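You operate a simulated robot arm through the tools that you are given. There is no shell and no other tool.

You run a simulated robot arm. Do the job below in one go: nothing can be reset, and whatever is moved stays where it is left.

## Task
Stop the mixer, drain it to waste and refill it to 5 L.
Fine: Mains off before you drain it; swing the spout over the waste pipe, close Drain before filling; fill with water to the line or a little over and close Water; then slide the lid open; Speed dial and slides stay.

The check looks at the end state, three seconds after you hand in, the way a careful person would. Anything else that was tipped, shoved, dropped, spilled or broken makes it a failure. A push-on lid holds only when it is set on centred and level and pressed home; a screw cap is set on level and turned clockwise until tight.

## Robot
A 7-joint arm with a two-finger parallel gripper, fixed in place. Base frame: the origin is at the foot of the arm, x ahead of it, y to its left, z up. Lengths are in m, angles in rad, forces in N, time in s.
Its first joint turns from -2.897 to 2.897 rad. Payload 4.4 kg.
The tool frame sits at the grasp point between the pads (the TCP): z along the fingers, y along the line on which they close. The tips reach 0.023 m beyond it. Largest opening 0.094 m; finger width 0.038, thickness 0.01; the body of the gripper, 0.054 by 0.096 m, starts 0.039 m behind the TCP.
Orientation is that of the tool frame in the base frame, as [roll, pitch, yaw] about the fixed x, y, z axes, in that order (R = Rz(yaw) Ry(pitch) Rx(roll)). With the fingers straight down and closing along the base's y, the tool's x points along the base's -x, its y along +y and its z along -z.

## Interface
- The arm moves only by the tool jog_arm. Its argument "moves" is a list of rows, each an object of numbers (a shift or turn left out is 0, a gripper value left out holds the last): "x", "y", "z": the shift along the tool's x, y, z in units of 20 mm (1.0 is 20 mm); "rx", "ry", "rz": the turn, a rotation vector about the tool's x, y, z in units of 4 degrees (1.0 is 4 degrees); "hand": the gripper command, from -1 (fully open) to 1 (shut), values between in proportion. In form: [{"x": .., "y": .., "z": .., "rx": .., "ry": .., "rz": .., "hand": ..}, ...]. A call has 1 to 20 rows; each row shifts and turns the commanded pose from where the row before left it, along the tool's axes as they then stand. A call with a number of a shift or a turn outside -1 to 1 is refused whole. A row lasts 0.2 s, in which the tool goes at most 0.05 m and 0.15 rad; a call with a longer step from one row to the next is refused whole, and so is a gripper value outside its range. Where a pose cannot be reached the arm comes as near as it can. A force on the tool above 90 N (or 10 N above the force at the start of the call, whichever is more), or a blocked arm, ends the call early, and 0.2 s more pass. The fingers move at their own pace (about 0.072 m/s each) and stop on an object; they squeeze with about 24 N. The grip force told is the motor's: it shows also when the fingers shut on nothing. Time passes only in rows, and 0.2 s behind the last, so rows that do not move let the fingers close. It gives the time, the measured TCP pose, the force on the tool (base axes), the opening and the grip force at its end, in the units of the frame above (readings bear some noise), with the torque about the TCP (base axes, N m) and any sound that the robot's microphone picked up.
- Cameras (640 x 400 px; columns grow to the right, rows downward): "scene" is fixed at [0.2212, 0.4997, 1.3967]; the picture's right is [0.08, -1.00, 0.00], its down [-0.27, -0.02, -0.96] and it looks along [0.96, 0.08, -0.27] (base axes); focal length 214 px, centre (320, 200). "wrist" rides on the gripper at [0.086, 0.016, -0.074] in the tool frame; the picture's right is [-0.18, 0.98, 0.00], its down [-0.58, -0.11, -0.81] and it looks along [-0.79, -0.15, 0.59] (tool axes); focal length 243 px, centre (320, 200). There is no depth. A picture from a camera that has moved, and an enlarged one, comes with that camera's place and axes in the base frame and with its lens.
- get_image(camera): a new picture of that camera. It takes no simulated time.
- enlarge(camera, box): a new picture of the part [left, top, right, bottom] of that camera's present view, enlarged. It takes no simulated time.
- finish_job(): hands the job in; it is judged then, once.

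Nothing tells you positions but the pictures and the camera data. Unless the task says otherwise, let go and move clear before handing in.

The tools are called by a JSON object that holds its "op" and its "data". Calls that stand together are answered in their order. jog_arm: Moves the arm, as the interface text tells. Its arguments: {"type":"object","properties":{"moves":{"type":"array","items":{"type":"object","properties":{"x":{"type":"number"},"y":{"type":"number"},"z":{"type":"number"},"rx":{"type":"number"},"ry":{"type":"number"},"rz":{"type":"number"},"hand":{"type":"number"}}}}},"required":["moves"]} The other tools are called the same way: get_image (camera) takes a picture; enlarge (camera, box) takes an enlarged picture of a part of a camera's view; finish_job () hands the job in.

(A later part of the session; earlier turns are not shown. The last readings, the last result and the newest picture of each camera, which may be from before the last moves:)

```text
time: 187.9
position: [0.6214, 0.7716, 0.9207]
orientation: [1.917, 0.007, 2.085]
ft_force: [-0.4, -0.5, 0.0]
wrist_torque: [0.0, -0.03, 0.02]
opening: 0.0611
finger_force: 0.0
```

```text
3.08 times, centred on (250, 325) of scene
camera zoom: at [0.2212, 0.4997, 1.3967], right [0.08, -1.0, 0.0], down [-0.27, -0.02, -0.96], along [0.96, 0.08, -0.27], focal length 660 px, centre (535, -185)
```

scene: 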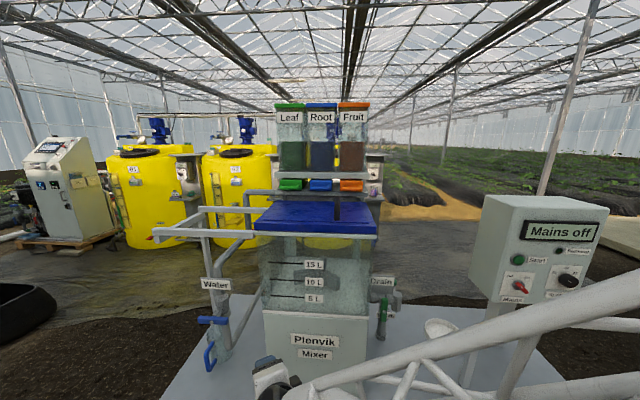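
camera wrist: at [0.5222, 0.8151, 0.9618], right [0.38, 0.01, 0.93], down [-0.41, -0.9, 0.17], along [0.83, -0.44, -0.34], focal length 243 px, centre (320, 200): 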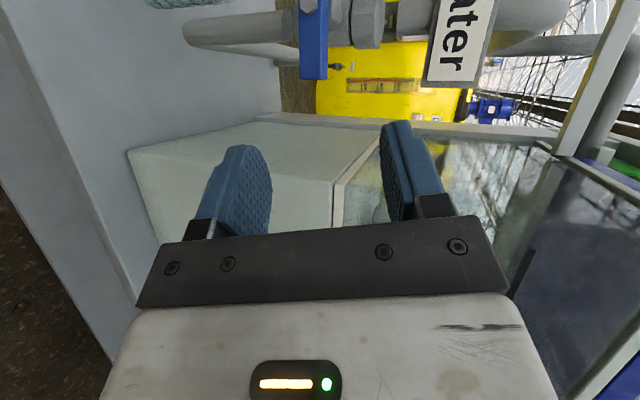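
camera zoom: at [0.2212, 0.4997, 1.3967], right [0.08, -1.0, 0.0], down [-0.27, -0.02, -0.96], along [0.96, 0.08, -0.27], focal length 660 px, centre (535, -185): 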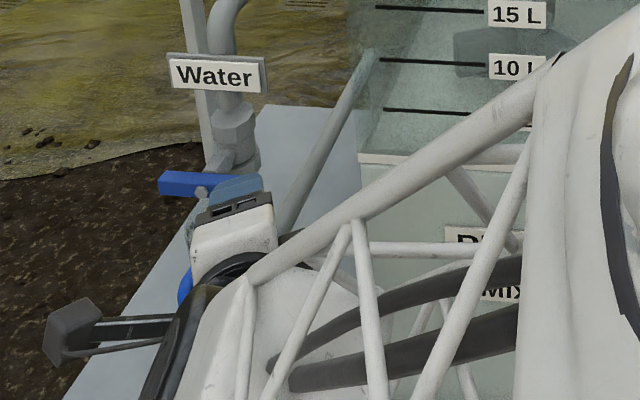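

Reach is fine and the bar's end lines up between the fingers. Advancing to cage it without touching.

{"op": "jog_arm", "data": {"moves": [{"z": 1}, {"z": 1}, {"z": 1}, {"z": 1}, {"z": 0.8}, {}]}}

{"op": "get_image", "data": {"camera": "wrist"}}

{"op": "enlarge", "data": {"camera": "scene", "box": [170, 220, 370, 350]}}

```text
time: 189.3
position: [0.698, 0.8157, 0.8903]
orientation: [1.917, 0.006, 2.086]
ft_force: [0.3, -0.8, -0.5]
wrist_torque: [-0.04, 0.0, 0.0]
opening: 0.0612
finger_force: 0.1
```

```text
taken
camera wrist: at [0.6009, 0.8594, 0.9304], right [0.38, 0.01, 0.93], down [-0.41, -0.9, 0.17], along [0.83, -0.44, -0.34], focal length 243 px, centre (320, 200)
```

wrist: 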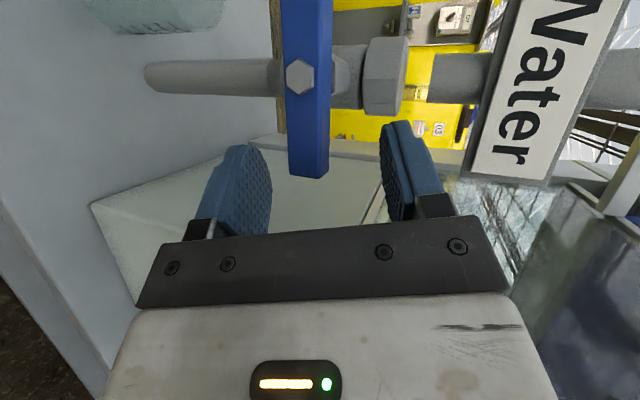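

```text
3.08 times, centred on (270, 285) of scene
camera zoom: at [0.2212, 0.4997, 1.3967], right [0.08, -1.0, 0.0], down [-0.27, -0.02, -0.96], along [0.96, 0.08, -0.27], focal length 660 px, centre (474, -62)
```

zoom: 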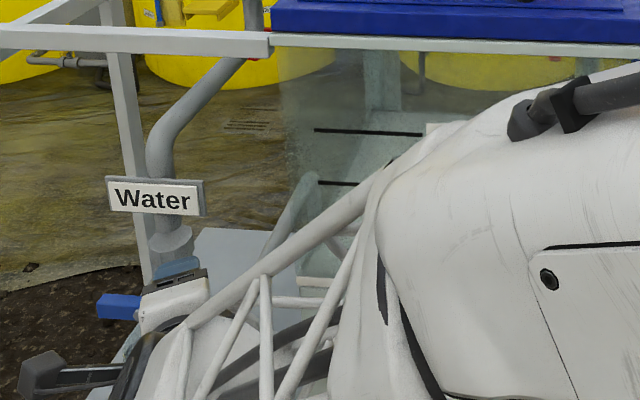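

The bar's end is caged. The arm hides the 5 L mark from the scene camera, so I'll fill in short timed pulses and check between them. First a small lift to see whether this direction opens.

{"op": "jog_arm", "data": {"moves": [{"y": 0.94, "z": -0.34}, {"y": 0.75, "z": -0.27}]}}

{"op": "get_image", "data": {"camera": "wrist"}}

{"op": "enlarge", "data": {"camera": "scene", "box": [170, 220, 370, 350]}}

```text
time: 189.9
position: [0.698, 0.8138, 0.9257]
orientation: [1.915, 0.005, 2.085]
ft_force: [-4.5, -0.8, -2.4]
wrist_torque: [-0.09, 0.14, 0.08]
opening: 0.0628
finger_force: 2.0
```

```text
taken
camera wrist: at [0.6003, 0.8594, 0.9661], right [0.38, 0.01, 0.93], down [-0.41, -0.9, 0.17], along [0.83, -0.44, -0.34], focal length 243 px, centre (320, 200)
```

wrist: 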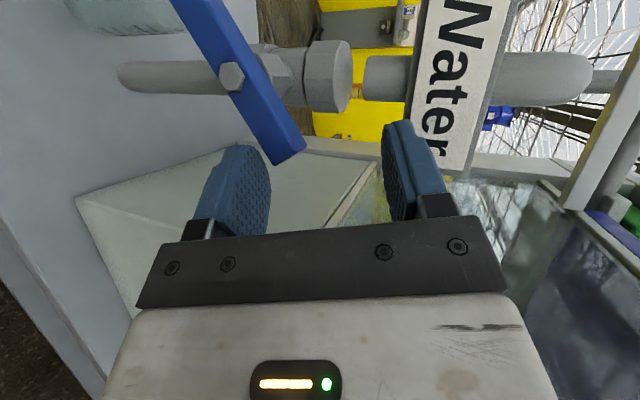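

```text
3.08 times, centred on (270, 285) of scene
camera zoom: at [0.2212, 0.4997, 1.3967], right [0.08, -1.0, 0.0], down [-0.27, -0.02, -0.96], along [0.96, 0.08, -0.27], focal length 660 px, centre (474, -62)
```

zoom: 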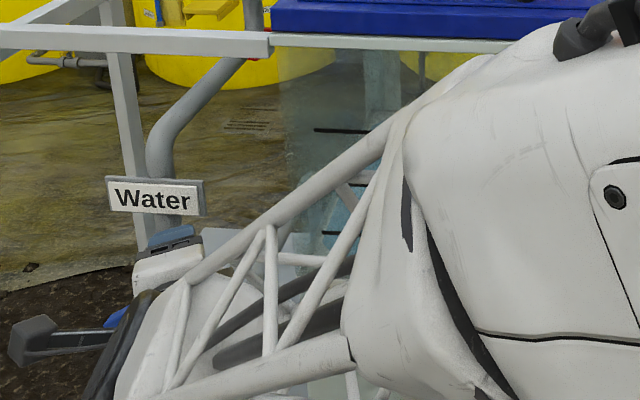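

It opens this way (about 30° so far). Part of the tank is visible through the arm's truss, so I'll zoom there.

{"op": "enlarge", "data": {"camera": "scene", "box": [255, 260, 315, 320]}}

```text
6.67 times, centred on (285, 290) of scene
camera zoom: at [0.2212, 0.4997, 1.3967], right [0.08, -1.0, 0.0], down [-0.27, -0.02, -0.96], along [0.96, 0.08, -0.27], focal length 1430 px, centre (553, -400)
```

zoom: 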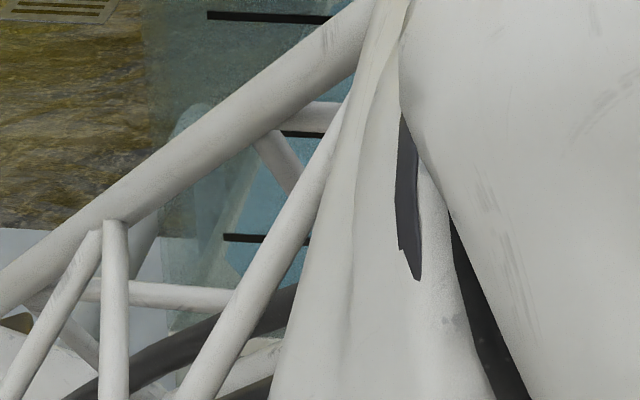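

Water is flowing quickly (blue visible). I'll close right away and then look unobstructed.

{"op": "jog_arm", "data": {"moves": [{"y": -1, "z": 0.34}, {"y": -1, "z": 0.34}, {"y": -0.7, "z": 0.24}]}}

{"op": "get_image", "data": {"camera": "wrist"}}

{"op": "enlarge", "data": {"camera": "scene", "box": [245, 250, 325, 330]}}

```text
time: 190.7
position: [0.698, 0.8152, 0.8687]
orientation: [1.917, 0.005, 2.087]
ft_force: [1.7, -1.0, 3.7]
wrist_torque: [0.15, -0.05, -0.05]
opening: 0.0626
finger_force: 2.1
```

```text
taken
camera wrist: at [0.5998, 0.8585, 0.9094], right [0.38, 0.01, 0.93], down [-0.41, -0.9, 0.17], along [0.83, -0.44, -0.34], focal length 243 px, centre (320, 200)
```

wrist: 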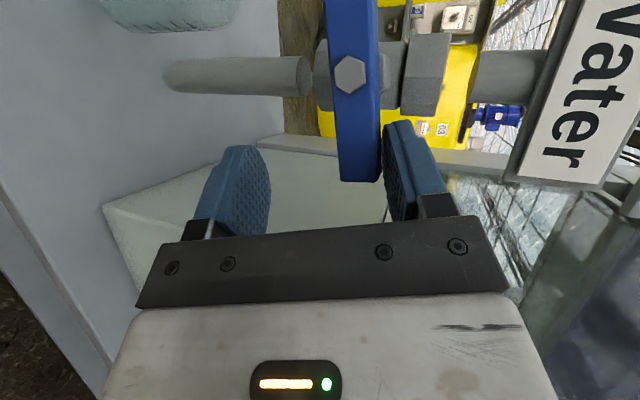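

```text
5.00 times, centred on (285, 290) of scene
camera zoom: at [0.2212, 0.4997, 1.3967], right [0.08, -1.0, 0.0], down [-0.27, -0.02, -0.96], along [0.96, 0.08, -0.27], focal length 1072 px, centre (495, -250)
```

zoom: 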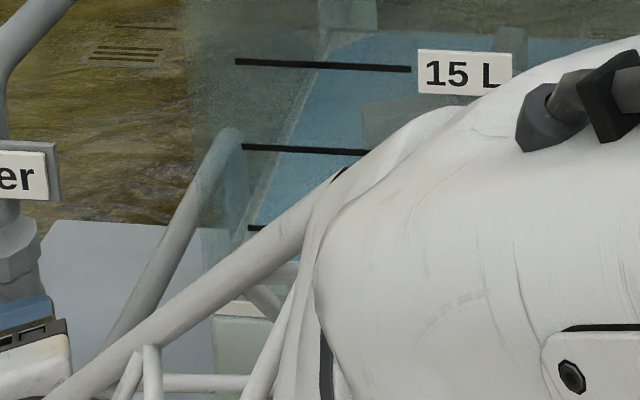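

The bar looks nearly horizontal. Pressing slightly more to the closed stop.

{"op": "jog_arm", "data": {"moves": [{"y": -0.25, "z": 0.08}, {"y": -0.2, "z": 0.07}, {"y": -0.15, "z": 0.05}]}}

{"op": "get_image", "data": {"camera": "wrist"}}

{"op": "enlarge", "data": {"camera": "scene", "box": [245, 250, 325, 330]}}

```text
time: 191.5
position: [0.6981, 0.8152, 0.8606]
orientation: [1.911, 0.004, 2.084]
ft_force: [1.7, -9.3, 36.3]
wrist_torque: [1.42, -0.59, -0.14]
opening: 0.0757
finger_force: 16.2
```

```text
taken
camera wrist: at [0.5999, 0.8588, 0.9], right [0.37, 0.0, 0.93], down [-0.41, -0.9, 0.17], along [0.83, -0.44, -0.33], focal length 243 px, centre (320, 200)
```

wrist: 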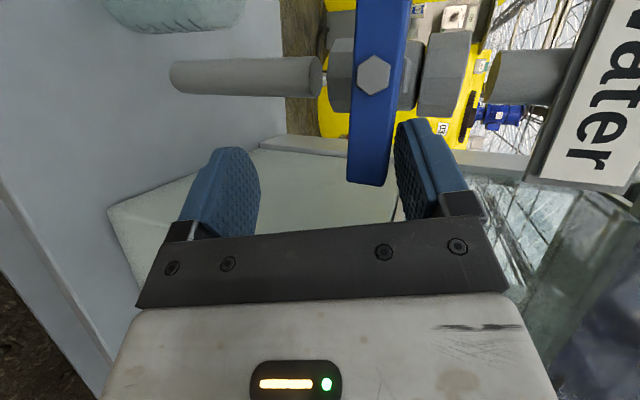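

```text
5.00 times, centred on (285, 290) of scene
camera zoom: at [0.2212, 0.4997, 1.3967], right [0.08, -1.0, 0.0], down [-0.27, -0.02, -0.96], along [0.96, 0.08, -0.27], focal length 1072 px, centre (495, -250)
```

zoom: 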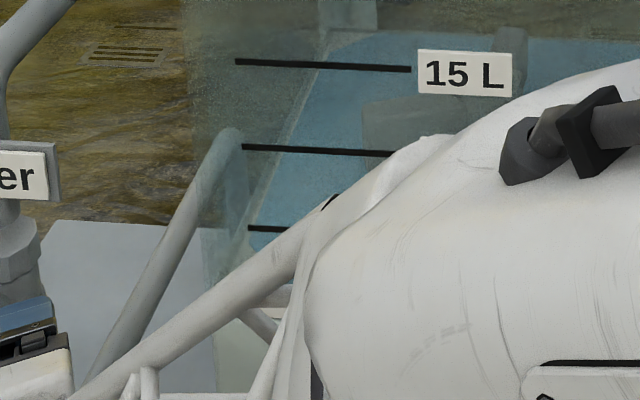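

Water handle is against its closed stop and the level is steady. Retreating to view the level.

{"op": "jog_arm", "data": {"moves": [{"y": 0.4, "z": -0.14}, {"z": -1}, {"z": -1}, {"z": -1}, {"z": -1}, {"z": -1}, {"z": -1}, {"z": -1}, {"z": -1}]}}

{"op": "enlarge", "data": {"camera": "scene", "box": [180, 230, 390, 370]}}

{"op": "get_image", "data": {"camera": "scene"}}

```text
time: 193.5
position: [0.5654, 0.7396, 0.9189]
orientation: [1.916, 0.008, 2.086]
ft_force: [0.3, -0.7, -0.6]
wrist_torque: [0.01, -0.01, -0.01]
opening: 0.061
finger_force: 0.0
```

```text
2.86 times, centred on (285, 300) of scene
camera zoom: at [0.2212, 0.4997, 1.3967], right [0.08, -1.0, 0.0], down [-0.27, -0.02, -0.96], along [0.96, 0.08, -0.27], focal length 613 px, centre (420, -86)
```

zoom: 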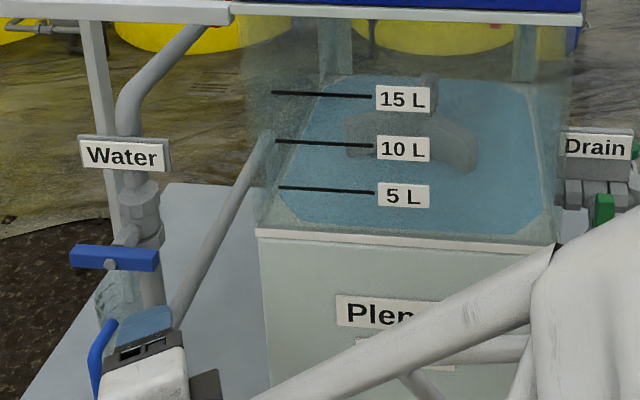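

```text
taken
```

scene: 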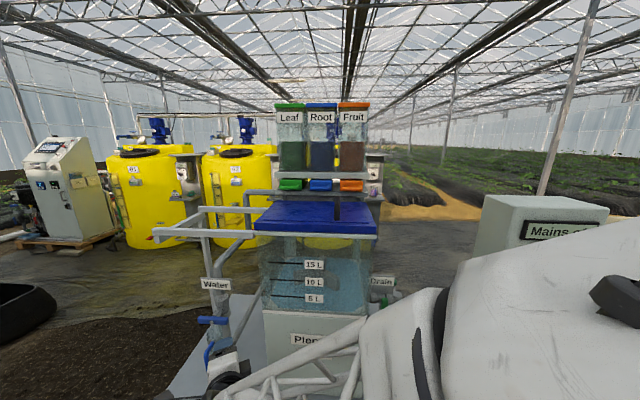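

{"op": "enlarge", "data": {"camera": "scene", "box": [255, 275, 305, 320]}}

{"op": "enlarge", "data": {"camera": "scene", "box": [310, 255, 380, 320]}}

```text
8.89 times, centred on (280, 298) of scene
camera zoom: at [0.2212, 0.4997, 1.3967], right [0.08, -1.0, 0.0], down [-0.27, -0.02, -0.96], along [0.96, 0.08, -0.27], focal length 1906 px, centre (676, -667)
```

zoom: 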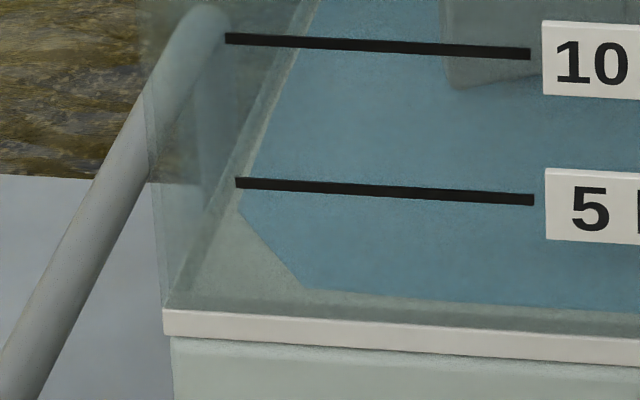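

```text
6.15 times, centred on (345, 288) of scene
camera zoom: at [0.2212, 0.4997, 1.3967], right [0.08, -1.0, 0.0], down [-0.27, -0.02, -0.96], along [0.96, 0.08, -0.27], focal length 1320 px, centre (166, -338)
```

zoom: 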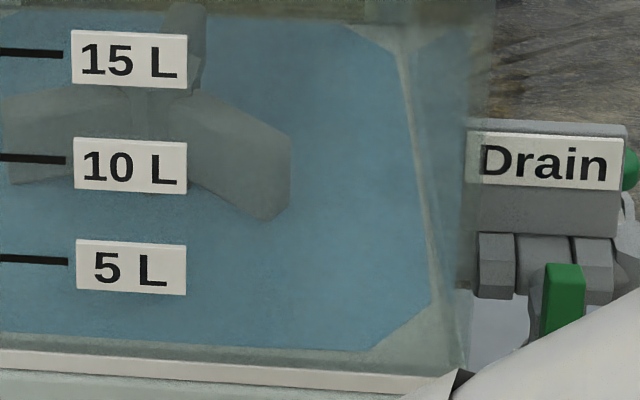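

I need to judge the water height precisely, so I'll zoom hard on the left-front corner.

{"op": "enlarge", "data": {"camera": "scene", "box": [262, 290, 284, 310]}}

{"op": "enlarge", "data": {"camera": "scene", "box": [265, 250, 295, 275]}}

{"op": "enlarge", "data": {"camera": "scene", "box": [340, 280, 375, 315]}}

```text
16.00 times, centred on (273, 300) of scene
camera zoom: at [0.2212, 0.4997, 1.3967], right [0.08, -1.0, 0.0], down [-0.27, -0.02, -0.96], along [0.96, 0.08, -0.27], focal length 3432 px, centre (1072, -1400)
```

zoom: 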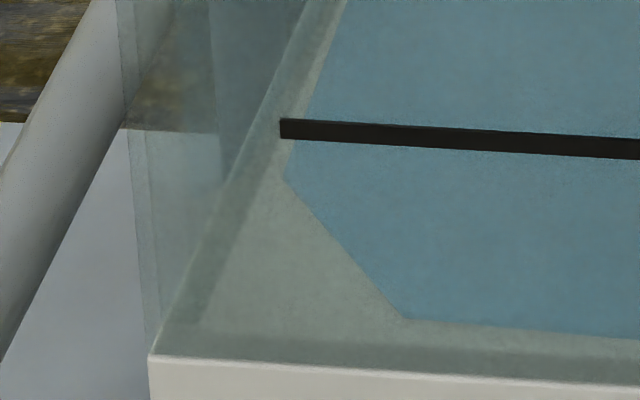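

```text
16.00 times, centred on (280, 262) of scene
camera zoom: at [0.2212, 0.4997, 1.3967], right [0.08, -1.0, 0.0], down [-0.27, -0.02, -0.96], along [0.96, 0.08, -0.27], focal length 3432 px, centre (960, -800)
```

zoom: 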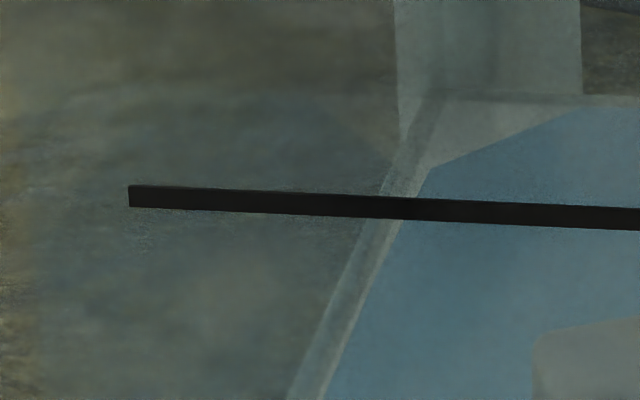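

```text
11.43 times, centred on (358, 298) of scene
camera zoom: at [0.2212, 0.4997, 1.3967], right [0.08, -1.0, 0.0], down [-0.27, -0.02, -0.96], along [0.96, 0.08, -0.27], focal length 2451 px, centre (-109, -914)
```

zoom: 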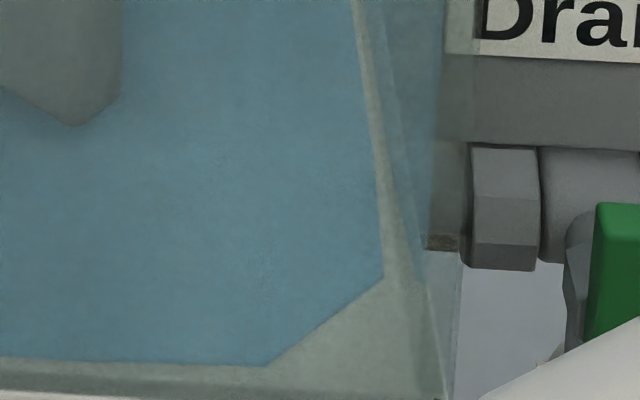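

The water is only a shallow film on the floor so far (under 1 L). The floor is at z≈0.912 and the 5 L line at z≈0.963, so I need to fill longer. Re-entering the cage.

{"op": "jog_arm", "data": {"moves": [{"y": 0.6, "z": 0.5}, {"y": 0.63, "z": 0.7}, {"z": 1}, {"z": 1}, {"z": 1}, {"z": 1}, {"z": 1}, {"z": 1}, {"z": 0.48}, {}]}}

{"op": "get_image", "data": {"camera": "wrist"}}

{"op": "enlarge", "data": {"camera": "scene", "box": [245, 250, 325, 330]}}

```text
time: 195.7
position: [0.6989, 0.8143, 0.889]
orientation: [1.915, 0.005, 2.087]
ft_force: [-0.7, 0.0, 0.7]
wrist_torque: [-0.01, -0.02, -0.01]
opening: 0.061
finger_force: 0.1
```

```text
taken
camera wrist: at [0.6006, 0.8593, 0.9302], right [0.38, 0.01, 0.93], down [-0.41, -0.9, 0.17], along [0.83, -0.44, -0.34], focal length 243 px, centre (320, 200)
```

wrist: 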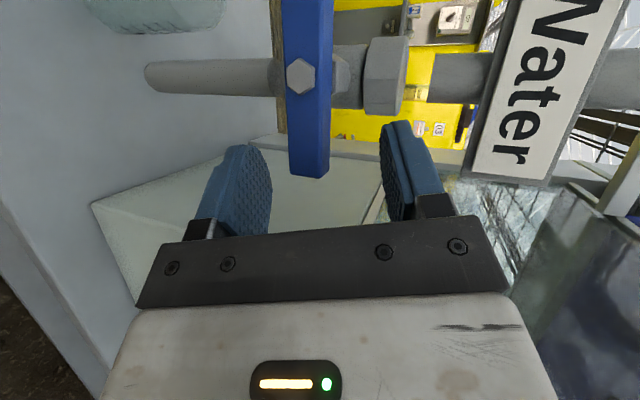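

```text
5.00 times, centred on (285, 290) of scene
camera zoom: at [0.2212, 0.4997, 1.3967], right [0.08, -1.0, 0.0], down [-0.27, -0.02, -0.96], along [0.96, 0.08, -0.27], focal length 1072 px, centre (495, -250)
```

zoom: 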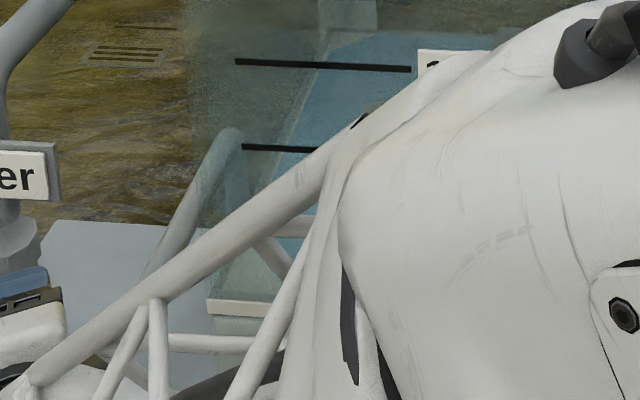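

The handle looks exactly as it was when closed. Opening again to about 30° and holding a few rows.

{"op": "jog_arm", "data": {"moves": [{"y": 0.94, "z": -0.34}, {"y": 0.75, "z": -0.27}, {}, {}, {}]}}

{"op": "enlarge", "data": {"camera": "scene", "box": [245, 240, 325, 320]}}

```text
time: 196.9
position: [0.6985, 0.8162, 0.9252]
orientation: [1.917, 0.005, 2.087]
ft_force: [-5.6, -2.5, -2.4]
wrist_torque: [-0.14, 0.19, 0.03]
opening: 0.0626
finger_force: 1.9
```

```text
5.00 times, centred on (285, 280) of scene
camera zoom: at [0.2212, 0.4997, 1.3967], right [0.08, -1.0, 0.0], down [-0.27, -0.02, -0.96], along [0.96, 0.08, -0.27], focal length 1072 px, centre (495, -200)
```

zoom: 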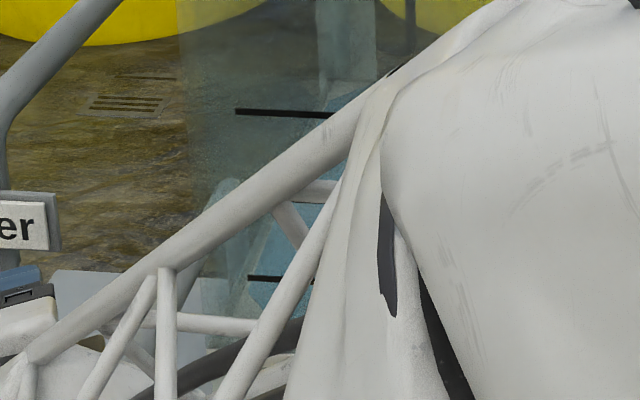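

{"op": "jog_arm", "data": {"moves": [{}, {}, {}, {}, {}, {}, {}, {}, {}, {}]}}

{"op": "enlarge", "data": {"camera": "scene", "box": [245, 240, 325, 320]}}

{"op": "get_image", "data": {"camera": "scene"}}

```text
time: 199.1
position: [0.6991, 0.8155, 0.926]
orientation: [1.916, 0.006, 2.087]
ft_force: [-2.0, -1.2, -0.7]
wrist_torque: [-0.1, 0.05, 0.03]
opening: 0.0616
finger_force: 0.9
```

```text
5.00 times, centred on (285, 280) of scene
camera zoom: at [0.2212, 0.4997, 1.3967], right [0.08, -1.0, 0.0], down [-0.27, -0.02, -0.96], along [0.96, 0.08, -0.27], focal length 1072 px, centre (495, -200)
```

zoom: 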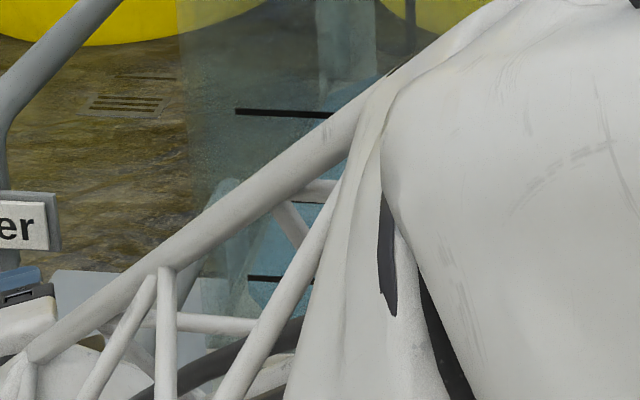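

```text
taken
```

scene: 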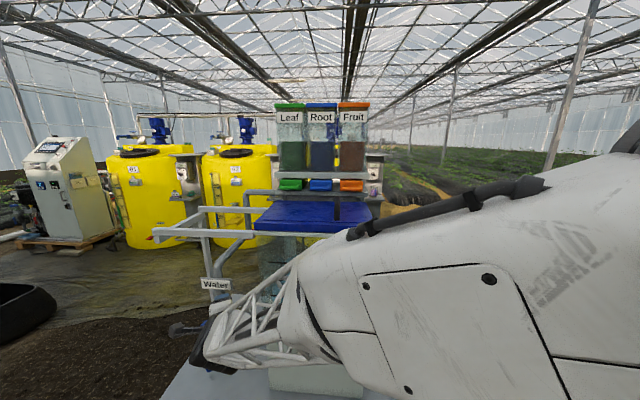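

{"op": "enlarge", "data": {"camera": "scene", "box": [268, 272, 308, 304]}}

```text
12.50 times, centred on (288, 288) of scene
camera zoom: at [0.2212, 0.4997, 1.3967], right [0.08, -1.0, 0.0], down [-0.27, -0.02, -0.96], along [0.96, 0.08, -0.27], focal length 2681 px, centre (720, -900)
```

zoom: 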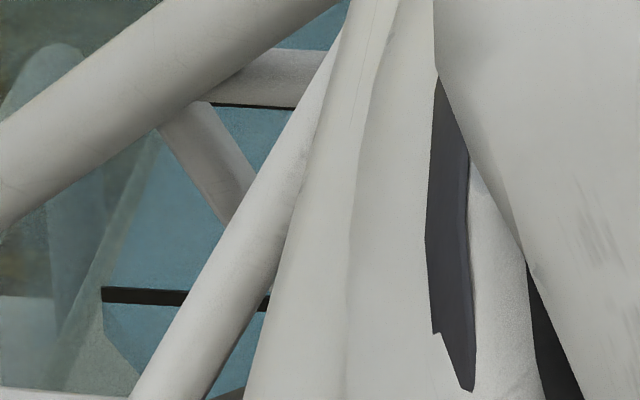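

The surface corner has risen to about 1.5 L, so the rate is roughly 0.35 L/s. Holding for about 5 s more before rechecking.

{"op": "jog_arm", "data": {"moves": [{}, {}, {}, {}, {}, {}, {}, {}, {}, {}, {}, {}, {}, {}, {}, {}, {}, {}, {}, {}]}}

{"op": "enlarge", "data": {"camera": "scene", "box": [268, 272, 308, 304]}}

```text
time: 203.3
position: [0.6999, 0.8156, 0.9248]
orientation: [1.914, 0.006, 2.086]
ft_force: [-0.1, 0.1, -0.2]
wrist_torque: [0.02, 0.0, -0.01]
opening: 0.061
finger_force: 0.1
```

```text
12.50 times, centred on (288, 288) of scene
camera zoom: at [0.2212, 0.4997, 1.3967], right [0.08, -1.0, 0.0], down [-0.27, -0.02, -0.96], along [0.96, 0.08, -0.27], focal length 2681 px, centre (720, -900)
```

zoom: 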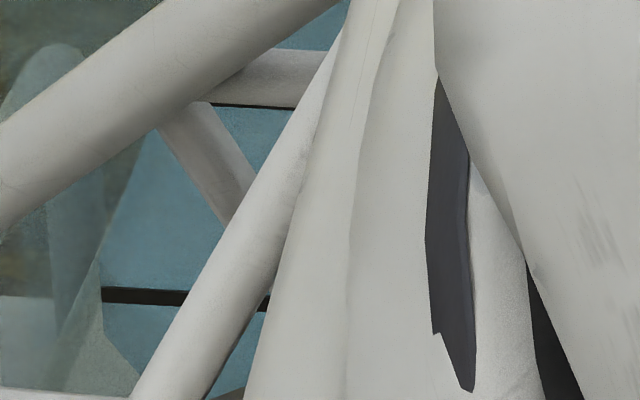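

About 2.3 L now and rising slowly. Continuing to hold.

{"op": "jog_arm", "data": {"moves": [{}, {}, {}, {}, {}, {}, {}, {}, {}, {}, {}, {}, {}, {}, {}, {}, {}, {}, {}, {}]}}

{"op": "enlarge", "data": {"camera": "scene", "box": [268, 272, 308, 304]}}

{"op": "get_image", "data": {"camera": "wrist"}}

```text
time: 207.5
position: [0.6998, 0.8167, 0.9252]
orientation: [1.918, 0.004, 2.087]
ft_force: [0.2, -0.8, 0.4]
wrist_torque: [-0.01, -0.01, -0.01]
opening: 0.061
finger_force: 0.2
```

```text
12.50 times, centred on (288, 288) of scene
camera zoom: at [0.2212, 0.4997, 1.3967], right [0.08, -1.0, 0.0], down [-0.27, -0.02, -0.96], along [0.96, 0.08, -0.27], focal length 2681 px, centre (720, -900)
```

zoom: 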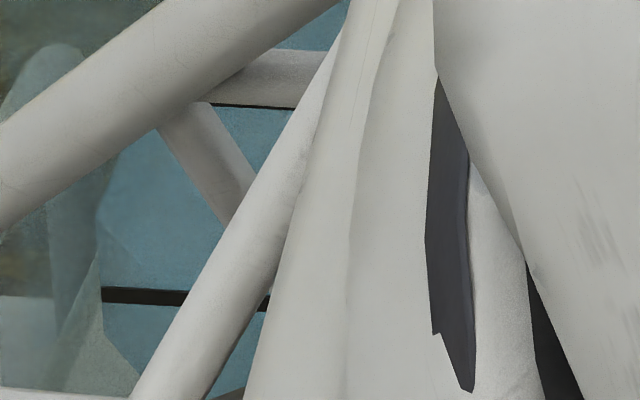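

```text
taken
camera wrist: at [0.6006, 0.8598, 0.9656], right [0.38, 0.01, 0.93], down [-0.41, -0.9, 0.17], along [0.83, -0.44, -0.34], focal length 243 px, centre (320, 200)
```

wrist: 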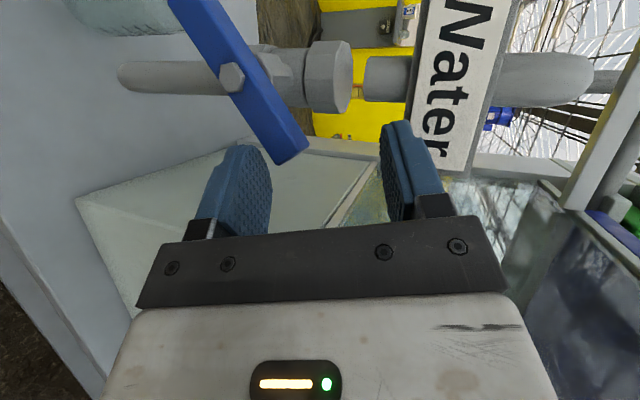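

About 3.4 L now. One more hold, then fine adjustment.

{"op": "jog_arm", "data": {"moves": [{}, {}, {}, {}, {}, {}, {}, {}, {}, {}, {}, {}, {}, {}, {}, {}, {}, {}]}}

{"op": "enlarge", "data": {"camera": "scene", "box": [268, 272, 308, 304]}}

```text
time: 211.3
position: [0.6991, 0.8157, 0.9242]
orientation: [1.917, 0.006, 2.085]
ft_force: [-0.2, 0.2, -1.0]
wrist_torque: [-0.05, 0.02, -0.03]
opening: 0.0609
finger_force: 0.1
```

```text
12.50 times, centred on (288, 288) of scene
camera zoom: at [0.2212, 0.4997, 1.3967], right [0.08, -1.0, 0.0], down [-0.27, -0.02, -0.96], along [0.96, 0.08, -0.27], focal length 2681 px, centre (720, -900)
```

zoom: 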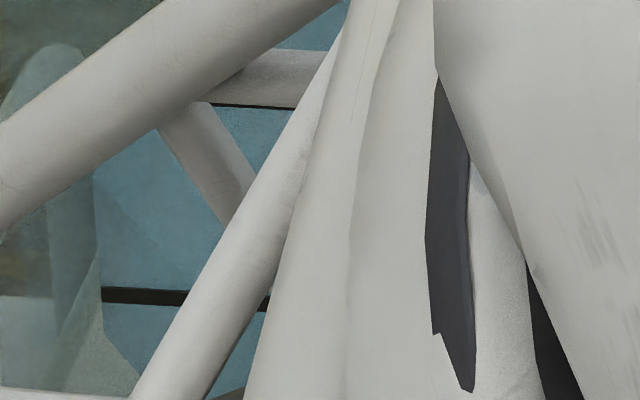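

{"op": "enlarge", "data": {"camera": "scene", "box": [272, 282, 288, 298]}}

```text
16.00 times, centred on (280, 290) of scene
camera zoom: at [0.2212, 0.4997, 1.3967], right [0.08, -1.0, 0.0], down [-0.27, -0.02, -0.96], along [0.96, 0.08, -0.27], focal length 3432 px, centre (960, -1240)
```

zoom: 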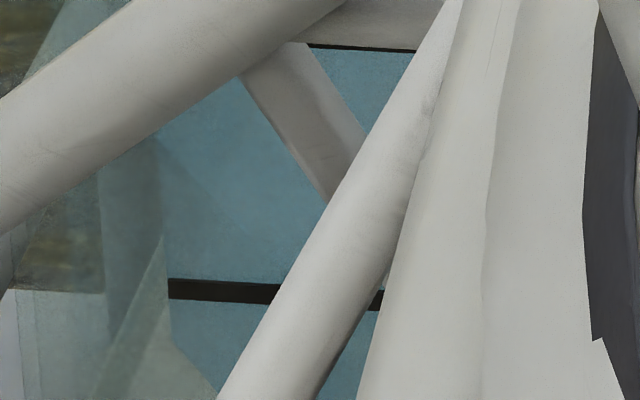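

The front edge of the surface is about 4.4–4.6 L. Holding a little longer.

{"op": "jog_arm", "data": {"moves": [{}, {}, {}, {}, {}, {}]}}

{"op": "enlarge", "data": {"camera": "scene", "box": [272, 282, 288, 298]}}

```text
time: 212.7
position: [0.6991, 0.8164, 0.9249]
orientation: [1.916, 0.005, 2.086]
ft_force: [0.0, 0.2, -0.3]
wrist_torque: [-0.01, 0.01, 0.01]
opening: 0.061
finger_force: 0.0
```

```text
16.00 times, centred on (280, 290) of scene
camera zoom: at [0.2212, 0.4997, 1.3967], right [0.08, -1.0, 0.0], down [-0.27, -0.02, -0.96], along [0.96, 0.08, -0.27], focal length 3432 px, centre (960, -1240)
```

zoom: 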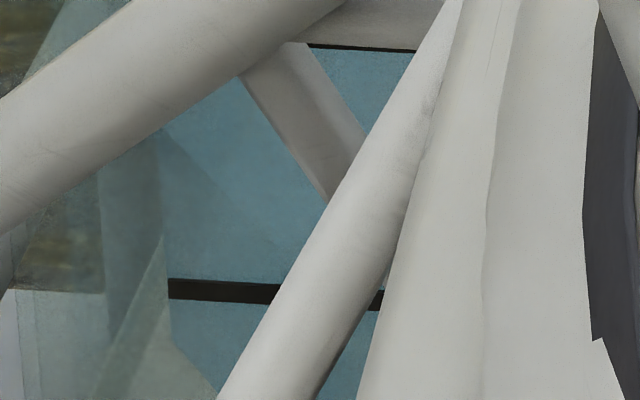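

Roughly 4.5 L. Holding about 1.6 s more and then closing immediately in the same command.

{"op": "jog_arm", "data": {"moves": [{}, {}, {}, {}, {}, {}, {}, {"y": -1, "z": 0.34}, {"y": -1, "z": 0.34}, {"y": -0.8, "z": 0.27}, {"y": -0.3, "z": 0.1}, {"y": -0.2, "z": 0.07}]}}

{"op": "get_image", "data": {"camera": "wrist"}}

{"op": "enlarge", "data": {"camera": "scene", "box": [262, 265, 292, 295]}}

```text
time: 215.3
position: [0.6996, 0.8157, 0.8599]
orientation: [1.912, 0.003, 2.084]
ft_force: [1.4, -6.1, 32.8]
wrist_torque: [1.27, -0.54, 0.03]
opening: 0.0745
finger_force: 15.6
```

```text
taken
camera wrist: at [0.6003, 0.8596, 0.9004], right [0.37, 0.0, 0.93], down [-0.41, -0.9, 0.17], along [0.83, -0.44, -0.33], focal length 243 px, centre (320, 200)
```

wrist: 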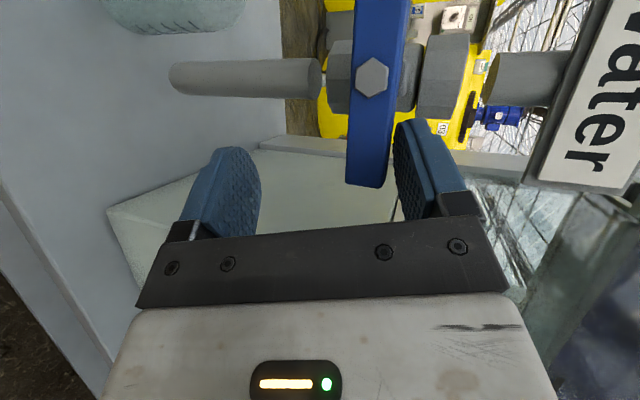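

```text
13.33 times, centred on (277, 280) of scene
camera zoom: at [0.2212, 0.4997, 1.3967], right [0.08, -1.0, 0.0], down [-0.27, -0.02, -0.96], along [0.96, 0.08, -0.27], focal length 2860 px, centre (893, -867)
```

zoom: 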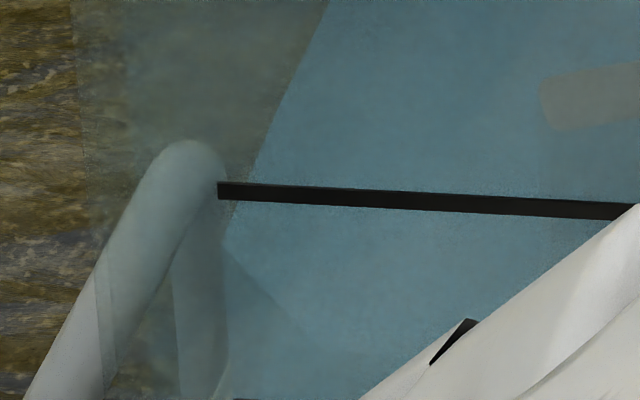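

Closed against the stop, and the surface appears right around 5.2 L. Retreating to verify with a clear view.

{"op": "jog_arm", "data": {"moves": [{"y": 0.4, "z": -0.14}, {"z": -1}, {"z": -1}, {"z": -1}, {"z": -1}, {"z": -1}, {"z": -1}, {"z": -1}, {"z": -1}, {"z": -1}]}}

{"op": "enlarge", "data": {"camera": "scene", "box": [255, 270, 315, 320]}}

{"op": "enlarge", "data": {"camera": "scene", "box": [180, 230, 390, 370]}}

```text
time: 217.5
position: [0.5506, 0.7312, 0.9247]
orientation: [1.917, 0.005, 2.086]
ft_force: [0.5, 0.0, -0.1]
wrist_torque: [0.02, 0.0, 0.03]
opening: 0.061
finger_force: 0.2
```

```text
8.00 times, centred on (285, 295) of scene
camera zoom: at [0.2212, 0.4997, 1.3967], right [0.08, -1.0, 0.0], down [-0.27, -0.02, -0.96], along [0.96, 0.08, -0.27], focal length 1716 px, centre (600, -560)
```

zoom: 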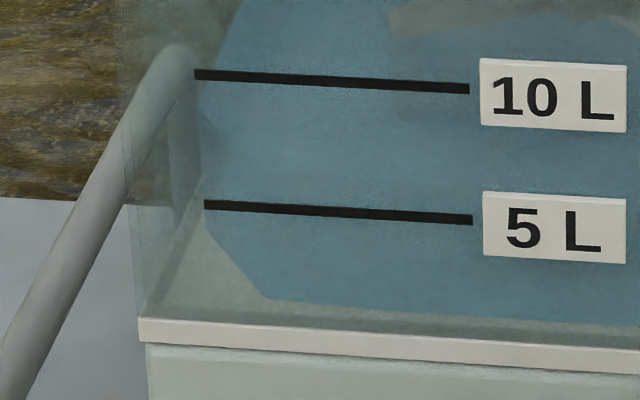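

```text
2.86 times, centred on (285, 300) of scene
camera zoom: at [0.2212, 0.4997, 1.3967], right [0.08, -1.0, 0.0], down [-0.27, -0.02, -0.96], along [0.96, 0.08, -0.27], focal length 613 px, centre (420, -86)
```

zoom: 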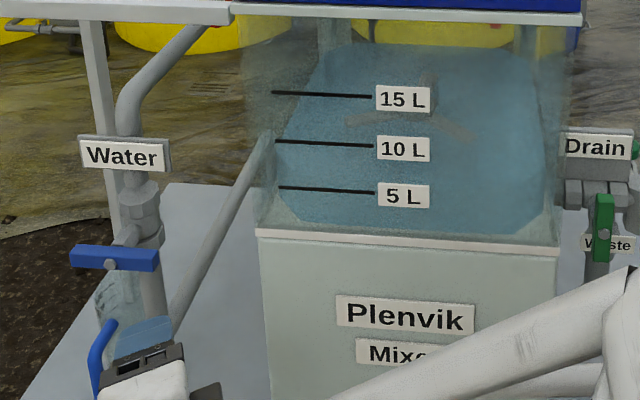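

The level sits near the 5 L line. The wrist camera is almost at that height, so I'll use it for an eye-level check.

{"op": "get_image", "data": {"camera": "wrist"}}

```text
taken
camera wrist: at [0.4522, 0.7752, 0.9657], right [0.38, 0.01, 0.93], down [-0.41, -0.9, 0.17], along [0.83, -0.44, -0.34], focal length 243 px, centre (320, 200)
```

wrist: 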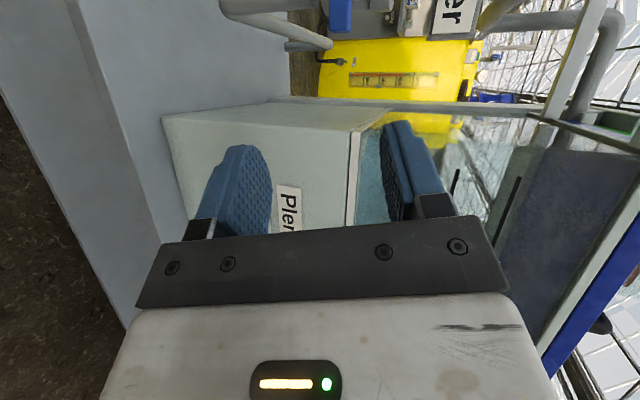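

{"op": "jog_arm", "data": {"moves": [{"hand": 1}, {}, {}, {}, {}]}}

{"op": "get_image", "data": {"camera": "wrist"}}

{"op": "enlarge", "data": {"camera": "wrist", "box": [340, 90, 500, 220]}}

```text
time: 218.7
position: [0.5525, 0.7311, 0.9266]
orientation: [1.916, 0.006, 2.086]
ft_force: [0.3, -1.1, -0.2]
wrist_torque: [-0.02, 0.01, 0.01]
opening: 0.0
finger_force: 23.7
```

```text
taken
camera wrist: at [0.4523, 0.7755, 0.9659], right [0.38, 0.01, 0.93], down [-0.41, -0.9, 0.17], along [0.83, -0.44, -0.34], focal length 243 px, centre (320, 200)
```

wrist: 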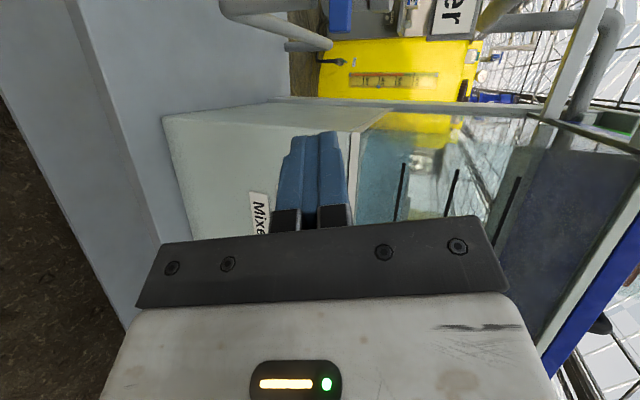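

```text
3.08 times, centred on (420, 155) of wrist
camera zoom: at [0.4523, 0.7755, 0.9659], right [0.38, 0.01, 0.93], down [-0.41, -0.9, 0.17], along [0.83, -0.44, -0.34], focal length 746 px, centre (12, 338)
```

zoom: 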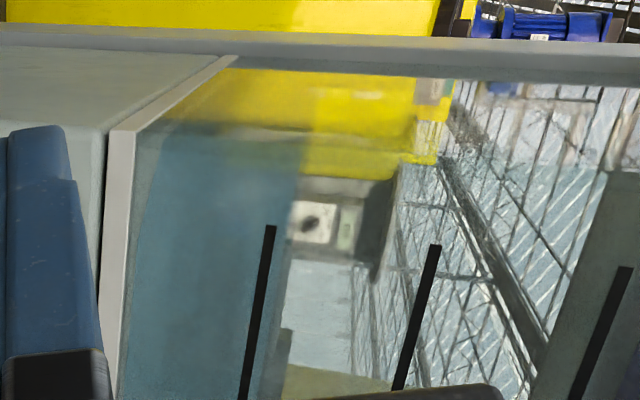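

Eye-level view: the water edge is slightly above the 5 L line. Zooming to quantify.

{"op": "enlarge", "data": {"camera": "wrist", "box": [370, 120, 460, 215]}}

```text
4.21 times, centred on (415, 168) of wrist
camera zoom: at [0.4523, 0.7755, 0.9659], right [0.38, 0.01, 0.93], down [-0.41, -0.9, 0.17], along [0.83, -0.44, -0.34], focal length 1022 px, centre (-80, 337)
```

zoom: 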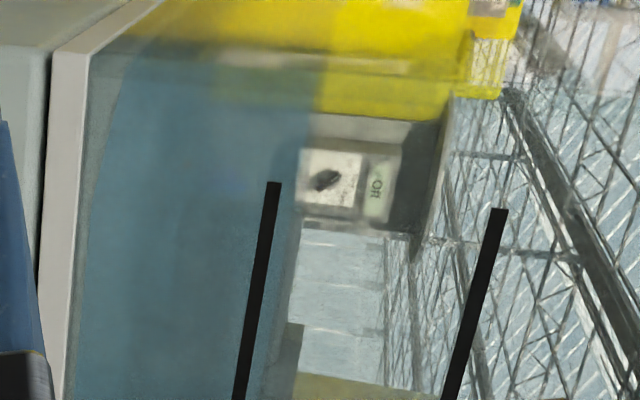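

The level is about 5.2 L, on to slightly over the line, and Water is shut. Now the lid: I'll unroll the hand and restore pitch and azimuth for a push toward +y.

{"op": "jog_arm", "data": {"moves": [{"rz": -1}, {"rz": -1}, {"rz": -1}, {"rz": -1}, {"rz": -1}, {"rz": -1}, {"rz": -1}, {"rz": -1}, {"rz": -1}, {"rz": -1}, {"rz": -1}, {"rz": -1}, {"rz": -1}, {"rz": -1}, {"rz": -1}, {"rz": -1}, {"rz": -1}, {"rz": -1}, {"rz": -1}, {"rz": -1}]}}

{"op": "jog_arm", "data": {"moves": [{"rz": -1}, {"rz": -1}, {"rz": -0.5}, {"ry": 1}, {"ry": 1}, {"ry": 1}, {"ry": 1}, {"ry": 1}, {"ry": 0.5}, {"rx": -0.742, "rz": -0.67}, {"rx": -0.742, "rz": -0.67}, {"rx": -0.742, "rz": -0.67}, {"rx": -0.742, "rz": -0.67}, {}]}}

```text
time: 222.9
position: [0.5503, 0.7332, 0.9247]
orientation: [2.709, 1.19, -3.089]
ft_force: [0.3, 0.0, -0.3]
wrist_torque: [-0.01, 0.0, 0.04]
opening: 0.0001
finger_force: 24.3
```

```text
time: 225.9
position: [0.5507, 0.7312, 0.9251]
orientation: [-3.132, 0.839, -2.339]
ft_force: [0.2, -0.5, 0.4]
wrist_torque: [-0.03, 0.03, 0.01]
opening: 0.0
finger_force: 24.1
```

{"op": "jog_arm", "data": {"moves": [{"x": -0.363, "y": -0.737, "z": -0.99}, {"x": -0.363, "y": -0.737, "z": -0.99}, {"x": -0.363, "y": -0.737, "z": -0.99}, {"x": -0.363, "y": -0.737, "z": -0.99}, {"x": -0.363, "y": -0.737, "z": -0.99}, {"x": -0.363, "y": -0.737, "z": -0.99}, {"x": -0.363, "y": -0.737, "z": -0.99}, {"x": -0.363, "y": -0.737, "z": -0.99}, {"x": -0.363, "y": -0.737, "z": -0.99}, {"x": -0.363, "y": -0.737, "z": -0.99}, {"x": -0.363, "y": -0.737, "z": -0.99}, {"x": -0.363, "y": -0.737, "z": -0.99}, {"x": -0.363, "y": -0.737, "z": -0.99}, {"x": -0.363, "y": -0.737, "z": -0.99}, {"x": -0.363, "y": -0.737, "z": -0.99}, {"x": -0.363, "y": -0.737, "z": -0.99}, {"x": -0.363, "y": -0.737, "z": -0.99}, {"x": -0.363, "y": -0.737, "z": -0.99}, {"x": -0.363, "y": -0.737, "z": -0.99}, {}]}}

{"op": "get_image", "data": {"camera": "wrist"}}

{"op": "get_image", "data": {"camera": "scene"}}

```text
time: 230.1
position: [0.615, 0.4095, 1.2745]
orientation: [-3.131, 0.839, -2.341]
ft_force: [0.5, -0.2, -1.3]
wrist_torque: [-0.03, 0.03, -0.01]
opening: 0.0
finger_force: 24.0
out of reach, approached as far as the arm can: row 9, 10, 11, 12
```

```text
taken
camera wrist: at [0.5248, 0.3405, 1.2606], right [-0.62, 0.78, 0.13], down [-0.08, -0.22, 0.97], along [0.78, 0.59, 0.2], focal length 243 px, centre (320, 200)
```

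wrist: 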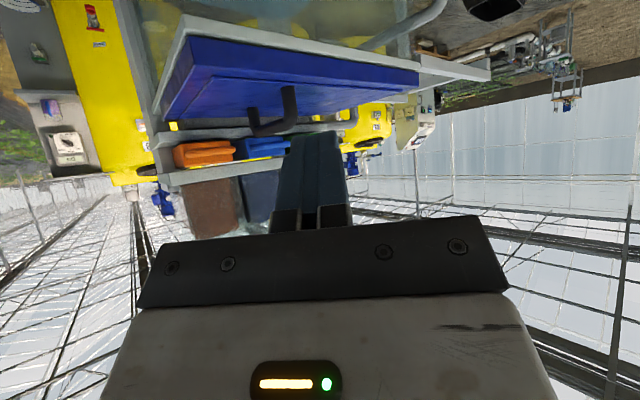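

```text
taken
```

scene: 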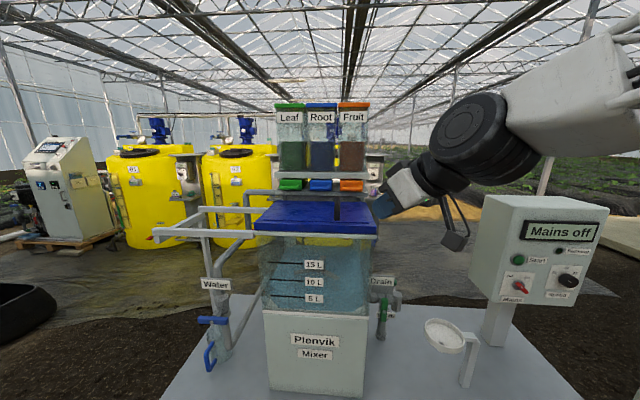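

The lid's handle is a dark U-shaped bracket. I'll zoom in to locate it.

{"op": "enlarge", "data": {"camera": "wrist", "box": [210, 60, 340, 160]}}

{"op": "enlarge", "data": {"camera": "scene", "box": [240, 165, 400, 255]}}

```text
4.00 times, centred on (275, 110) of wrist
camera zoom: at [0.5248, 0.3405, 1.2606], right [-0.62, 0.78, 0.13], down [-0.08, -0.22, 0.97], along [0.78, 0.59, 0.2], focal length 970 px, centre (500, 560)
```

zoom: 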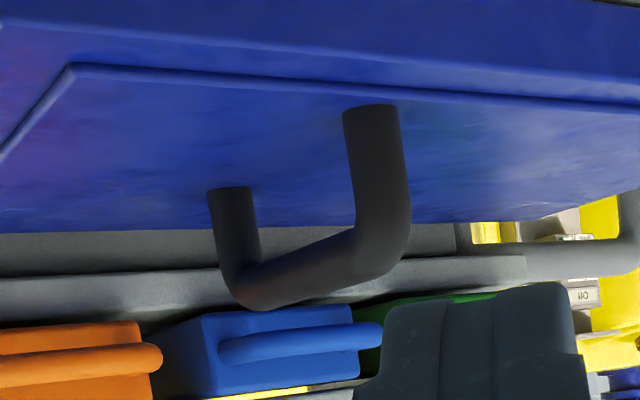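

```text
4.00 times, centred on (320, 210) of scene
camera zoom: at [0.2212, 0.4997, 1.3967], right [0.08, -1.0, 0.0], down [-0.27, -0.02, -0.96], along [0.96, 0.08, -0.27], focal length 858 px, centre (320, 160)
```

zoom: 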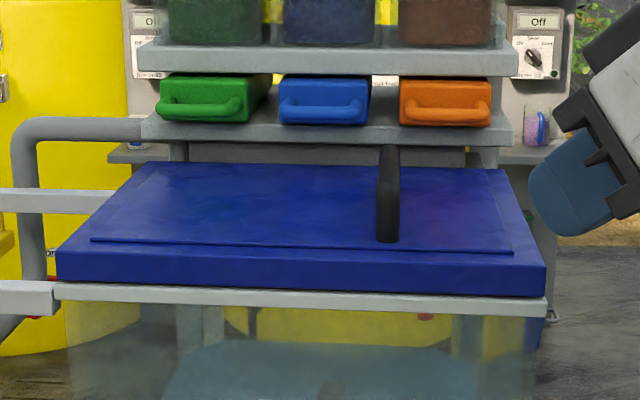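

The handle is a U bracket with posts at x≈0.77 and 0.876, y=0.50, rising from the lid top (z 1.188) to 1.225. I'll place the closed fingertips on its -y side.

{"op": "jog_arm", "data": {"moves": [{"x": -0.414, "y": -0.581, "z": 0.96}, {"x": -0.414, "y": -0.581, "z": 0.96}, {"x": -0.414, "y": -0.581, "z": 0.96}, {"x": -0.414, "y": -0.581, "z": 0.96}, {"x": -0.414, "y": -0.581, "z": 0.96}, {"x": -0.414, "y": -0.581, "z": 0.96}, {"x": -0.414, "y": -0.581, "z": 0.94}, {}]}}

{"op": "get_image", "data": {"camera": "wrist"}}

{"op": "enlarge", "data": {"camera": "scene", "box": [260, 160, 440, 260]}}

```text
time: 231.9
position: [0.7706, 0.4506, 1.2296]
orientation: [-3.13, 0.84, -2.341]
ft_force: [0.8, -0.3, -0.2]
wrist_torque: [0.0, -0.02, 0.01]
opening: 0.0
finger_force: 24.2
```

```text
taken
camera wrist: at [0.6805, 0.3813, 1.2153], right [-0.62, 0.78, 0.13], down [-0.08, -0.22, 0.97], along [0.78, 0.59, 0.2], focal length 243 px, centre (320, 200)
```

wrist: 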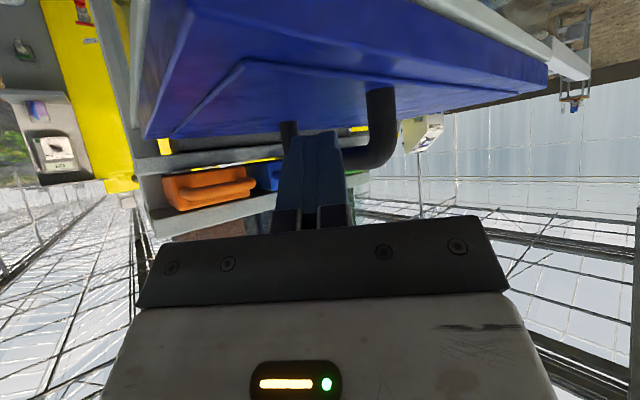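

```text
3.56 times, centred on (350, 210) of scene
camera zoom: at [0.2212, 0.4997, 1.3967], right [0.08, -1.0, 0.0], down [-0.27, -0.02, -0.96], along [0.96, 0.08, -0.27], focal length 763 px, centre (213, 164)
```

zoom: 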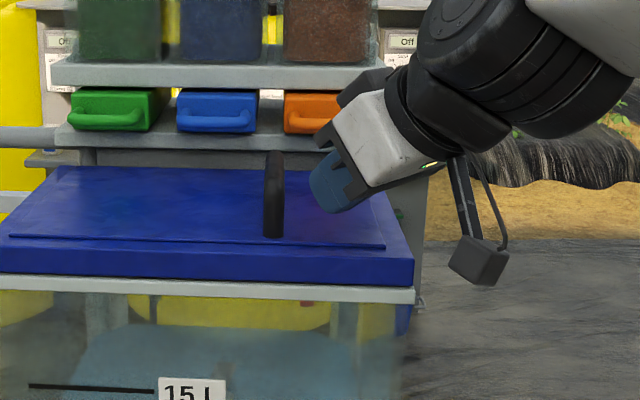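

Clear of the coloured slides (they are at x≈1.0). Pushing the handle toward +y.

{"op": "jog_arm", "data": {"moves": [{"x": -0.24, "y": 0.35, "z": 0.27}, {"x": -0.24, "y": 0.35, "z": 0.27}, {"x": -0.24, "y": 0.35, "z": 0.27}, {"x": -0.24, "y": 0.35, "z": 0.27}, {"x": -0.24, "y": 0.35, "z": 0.27}, {"x": -0.24, "y": 0.35, "z": 0.27}]}}

{"op": "enlarge", "data": {"camera": "scene", "box": [220, 160, 440, 260]}}

```text
time: 233.3
position: [0.7698, 0.5116, 1.23]
orientation: [-3.129, 0.84, -2.34]
ft_force: [1.5, -1.9, 2.4]
wrist_torque: [0.06, -0.02, -0.04]
opening: 0.0002
finger_force: 23.8
```

```text
2.91 times, centred on (330, 210) of scene
camera zoom: at [0.2212, 0.4997, 1.3967], right [0.08, -1.0, 0.0], down [-0.27, -0.02, -0.96], along [0.96, 0.08, -0.27], focal length 624 px, centre (291, 171)
```

zoom: 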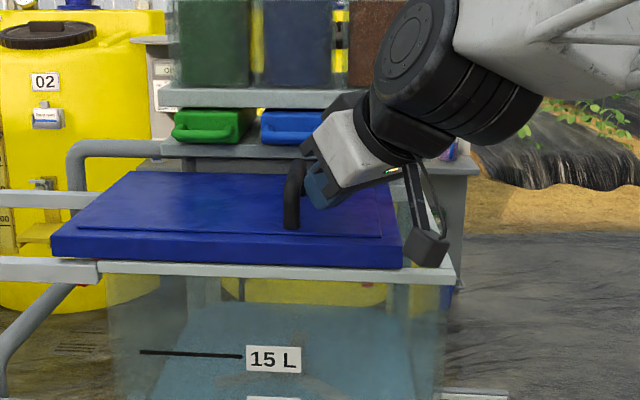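

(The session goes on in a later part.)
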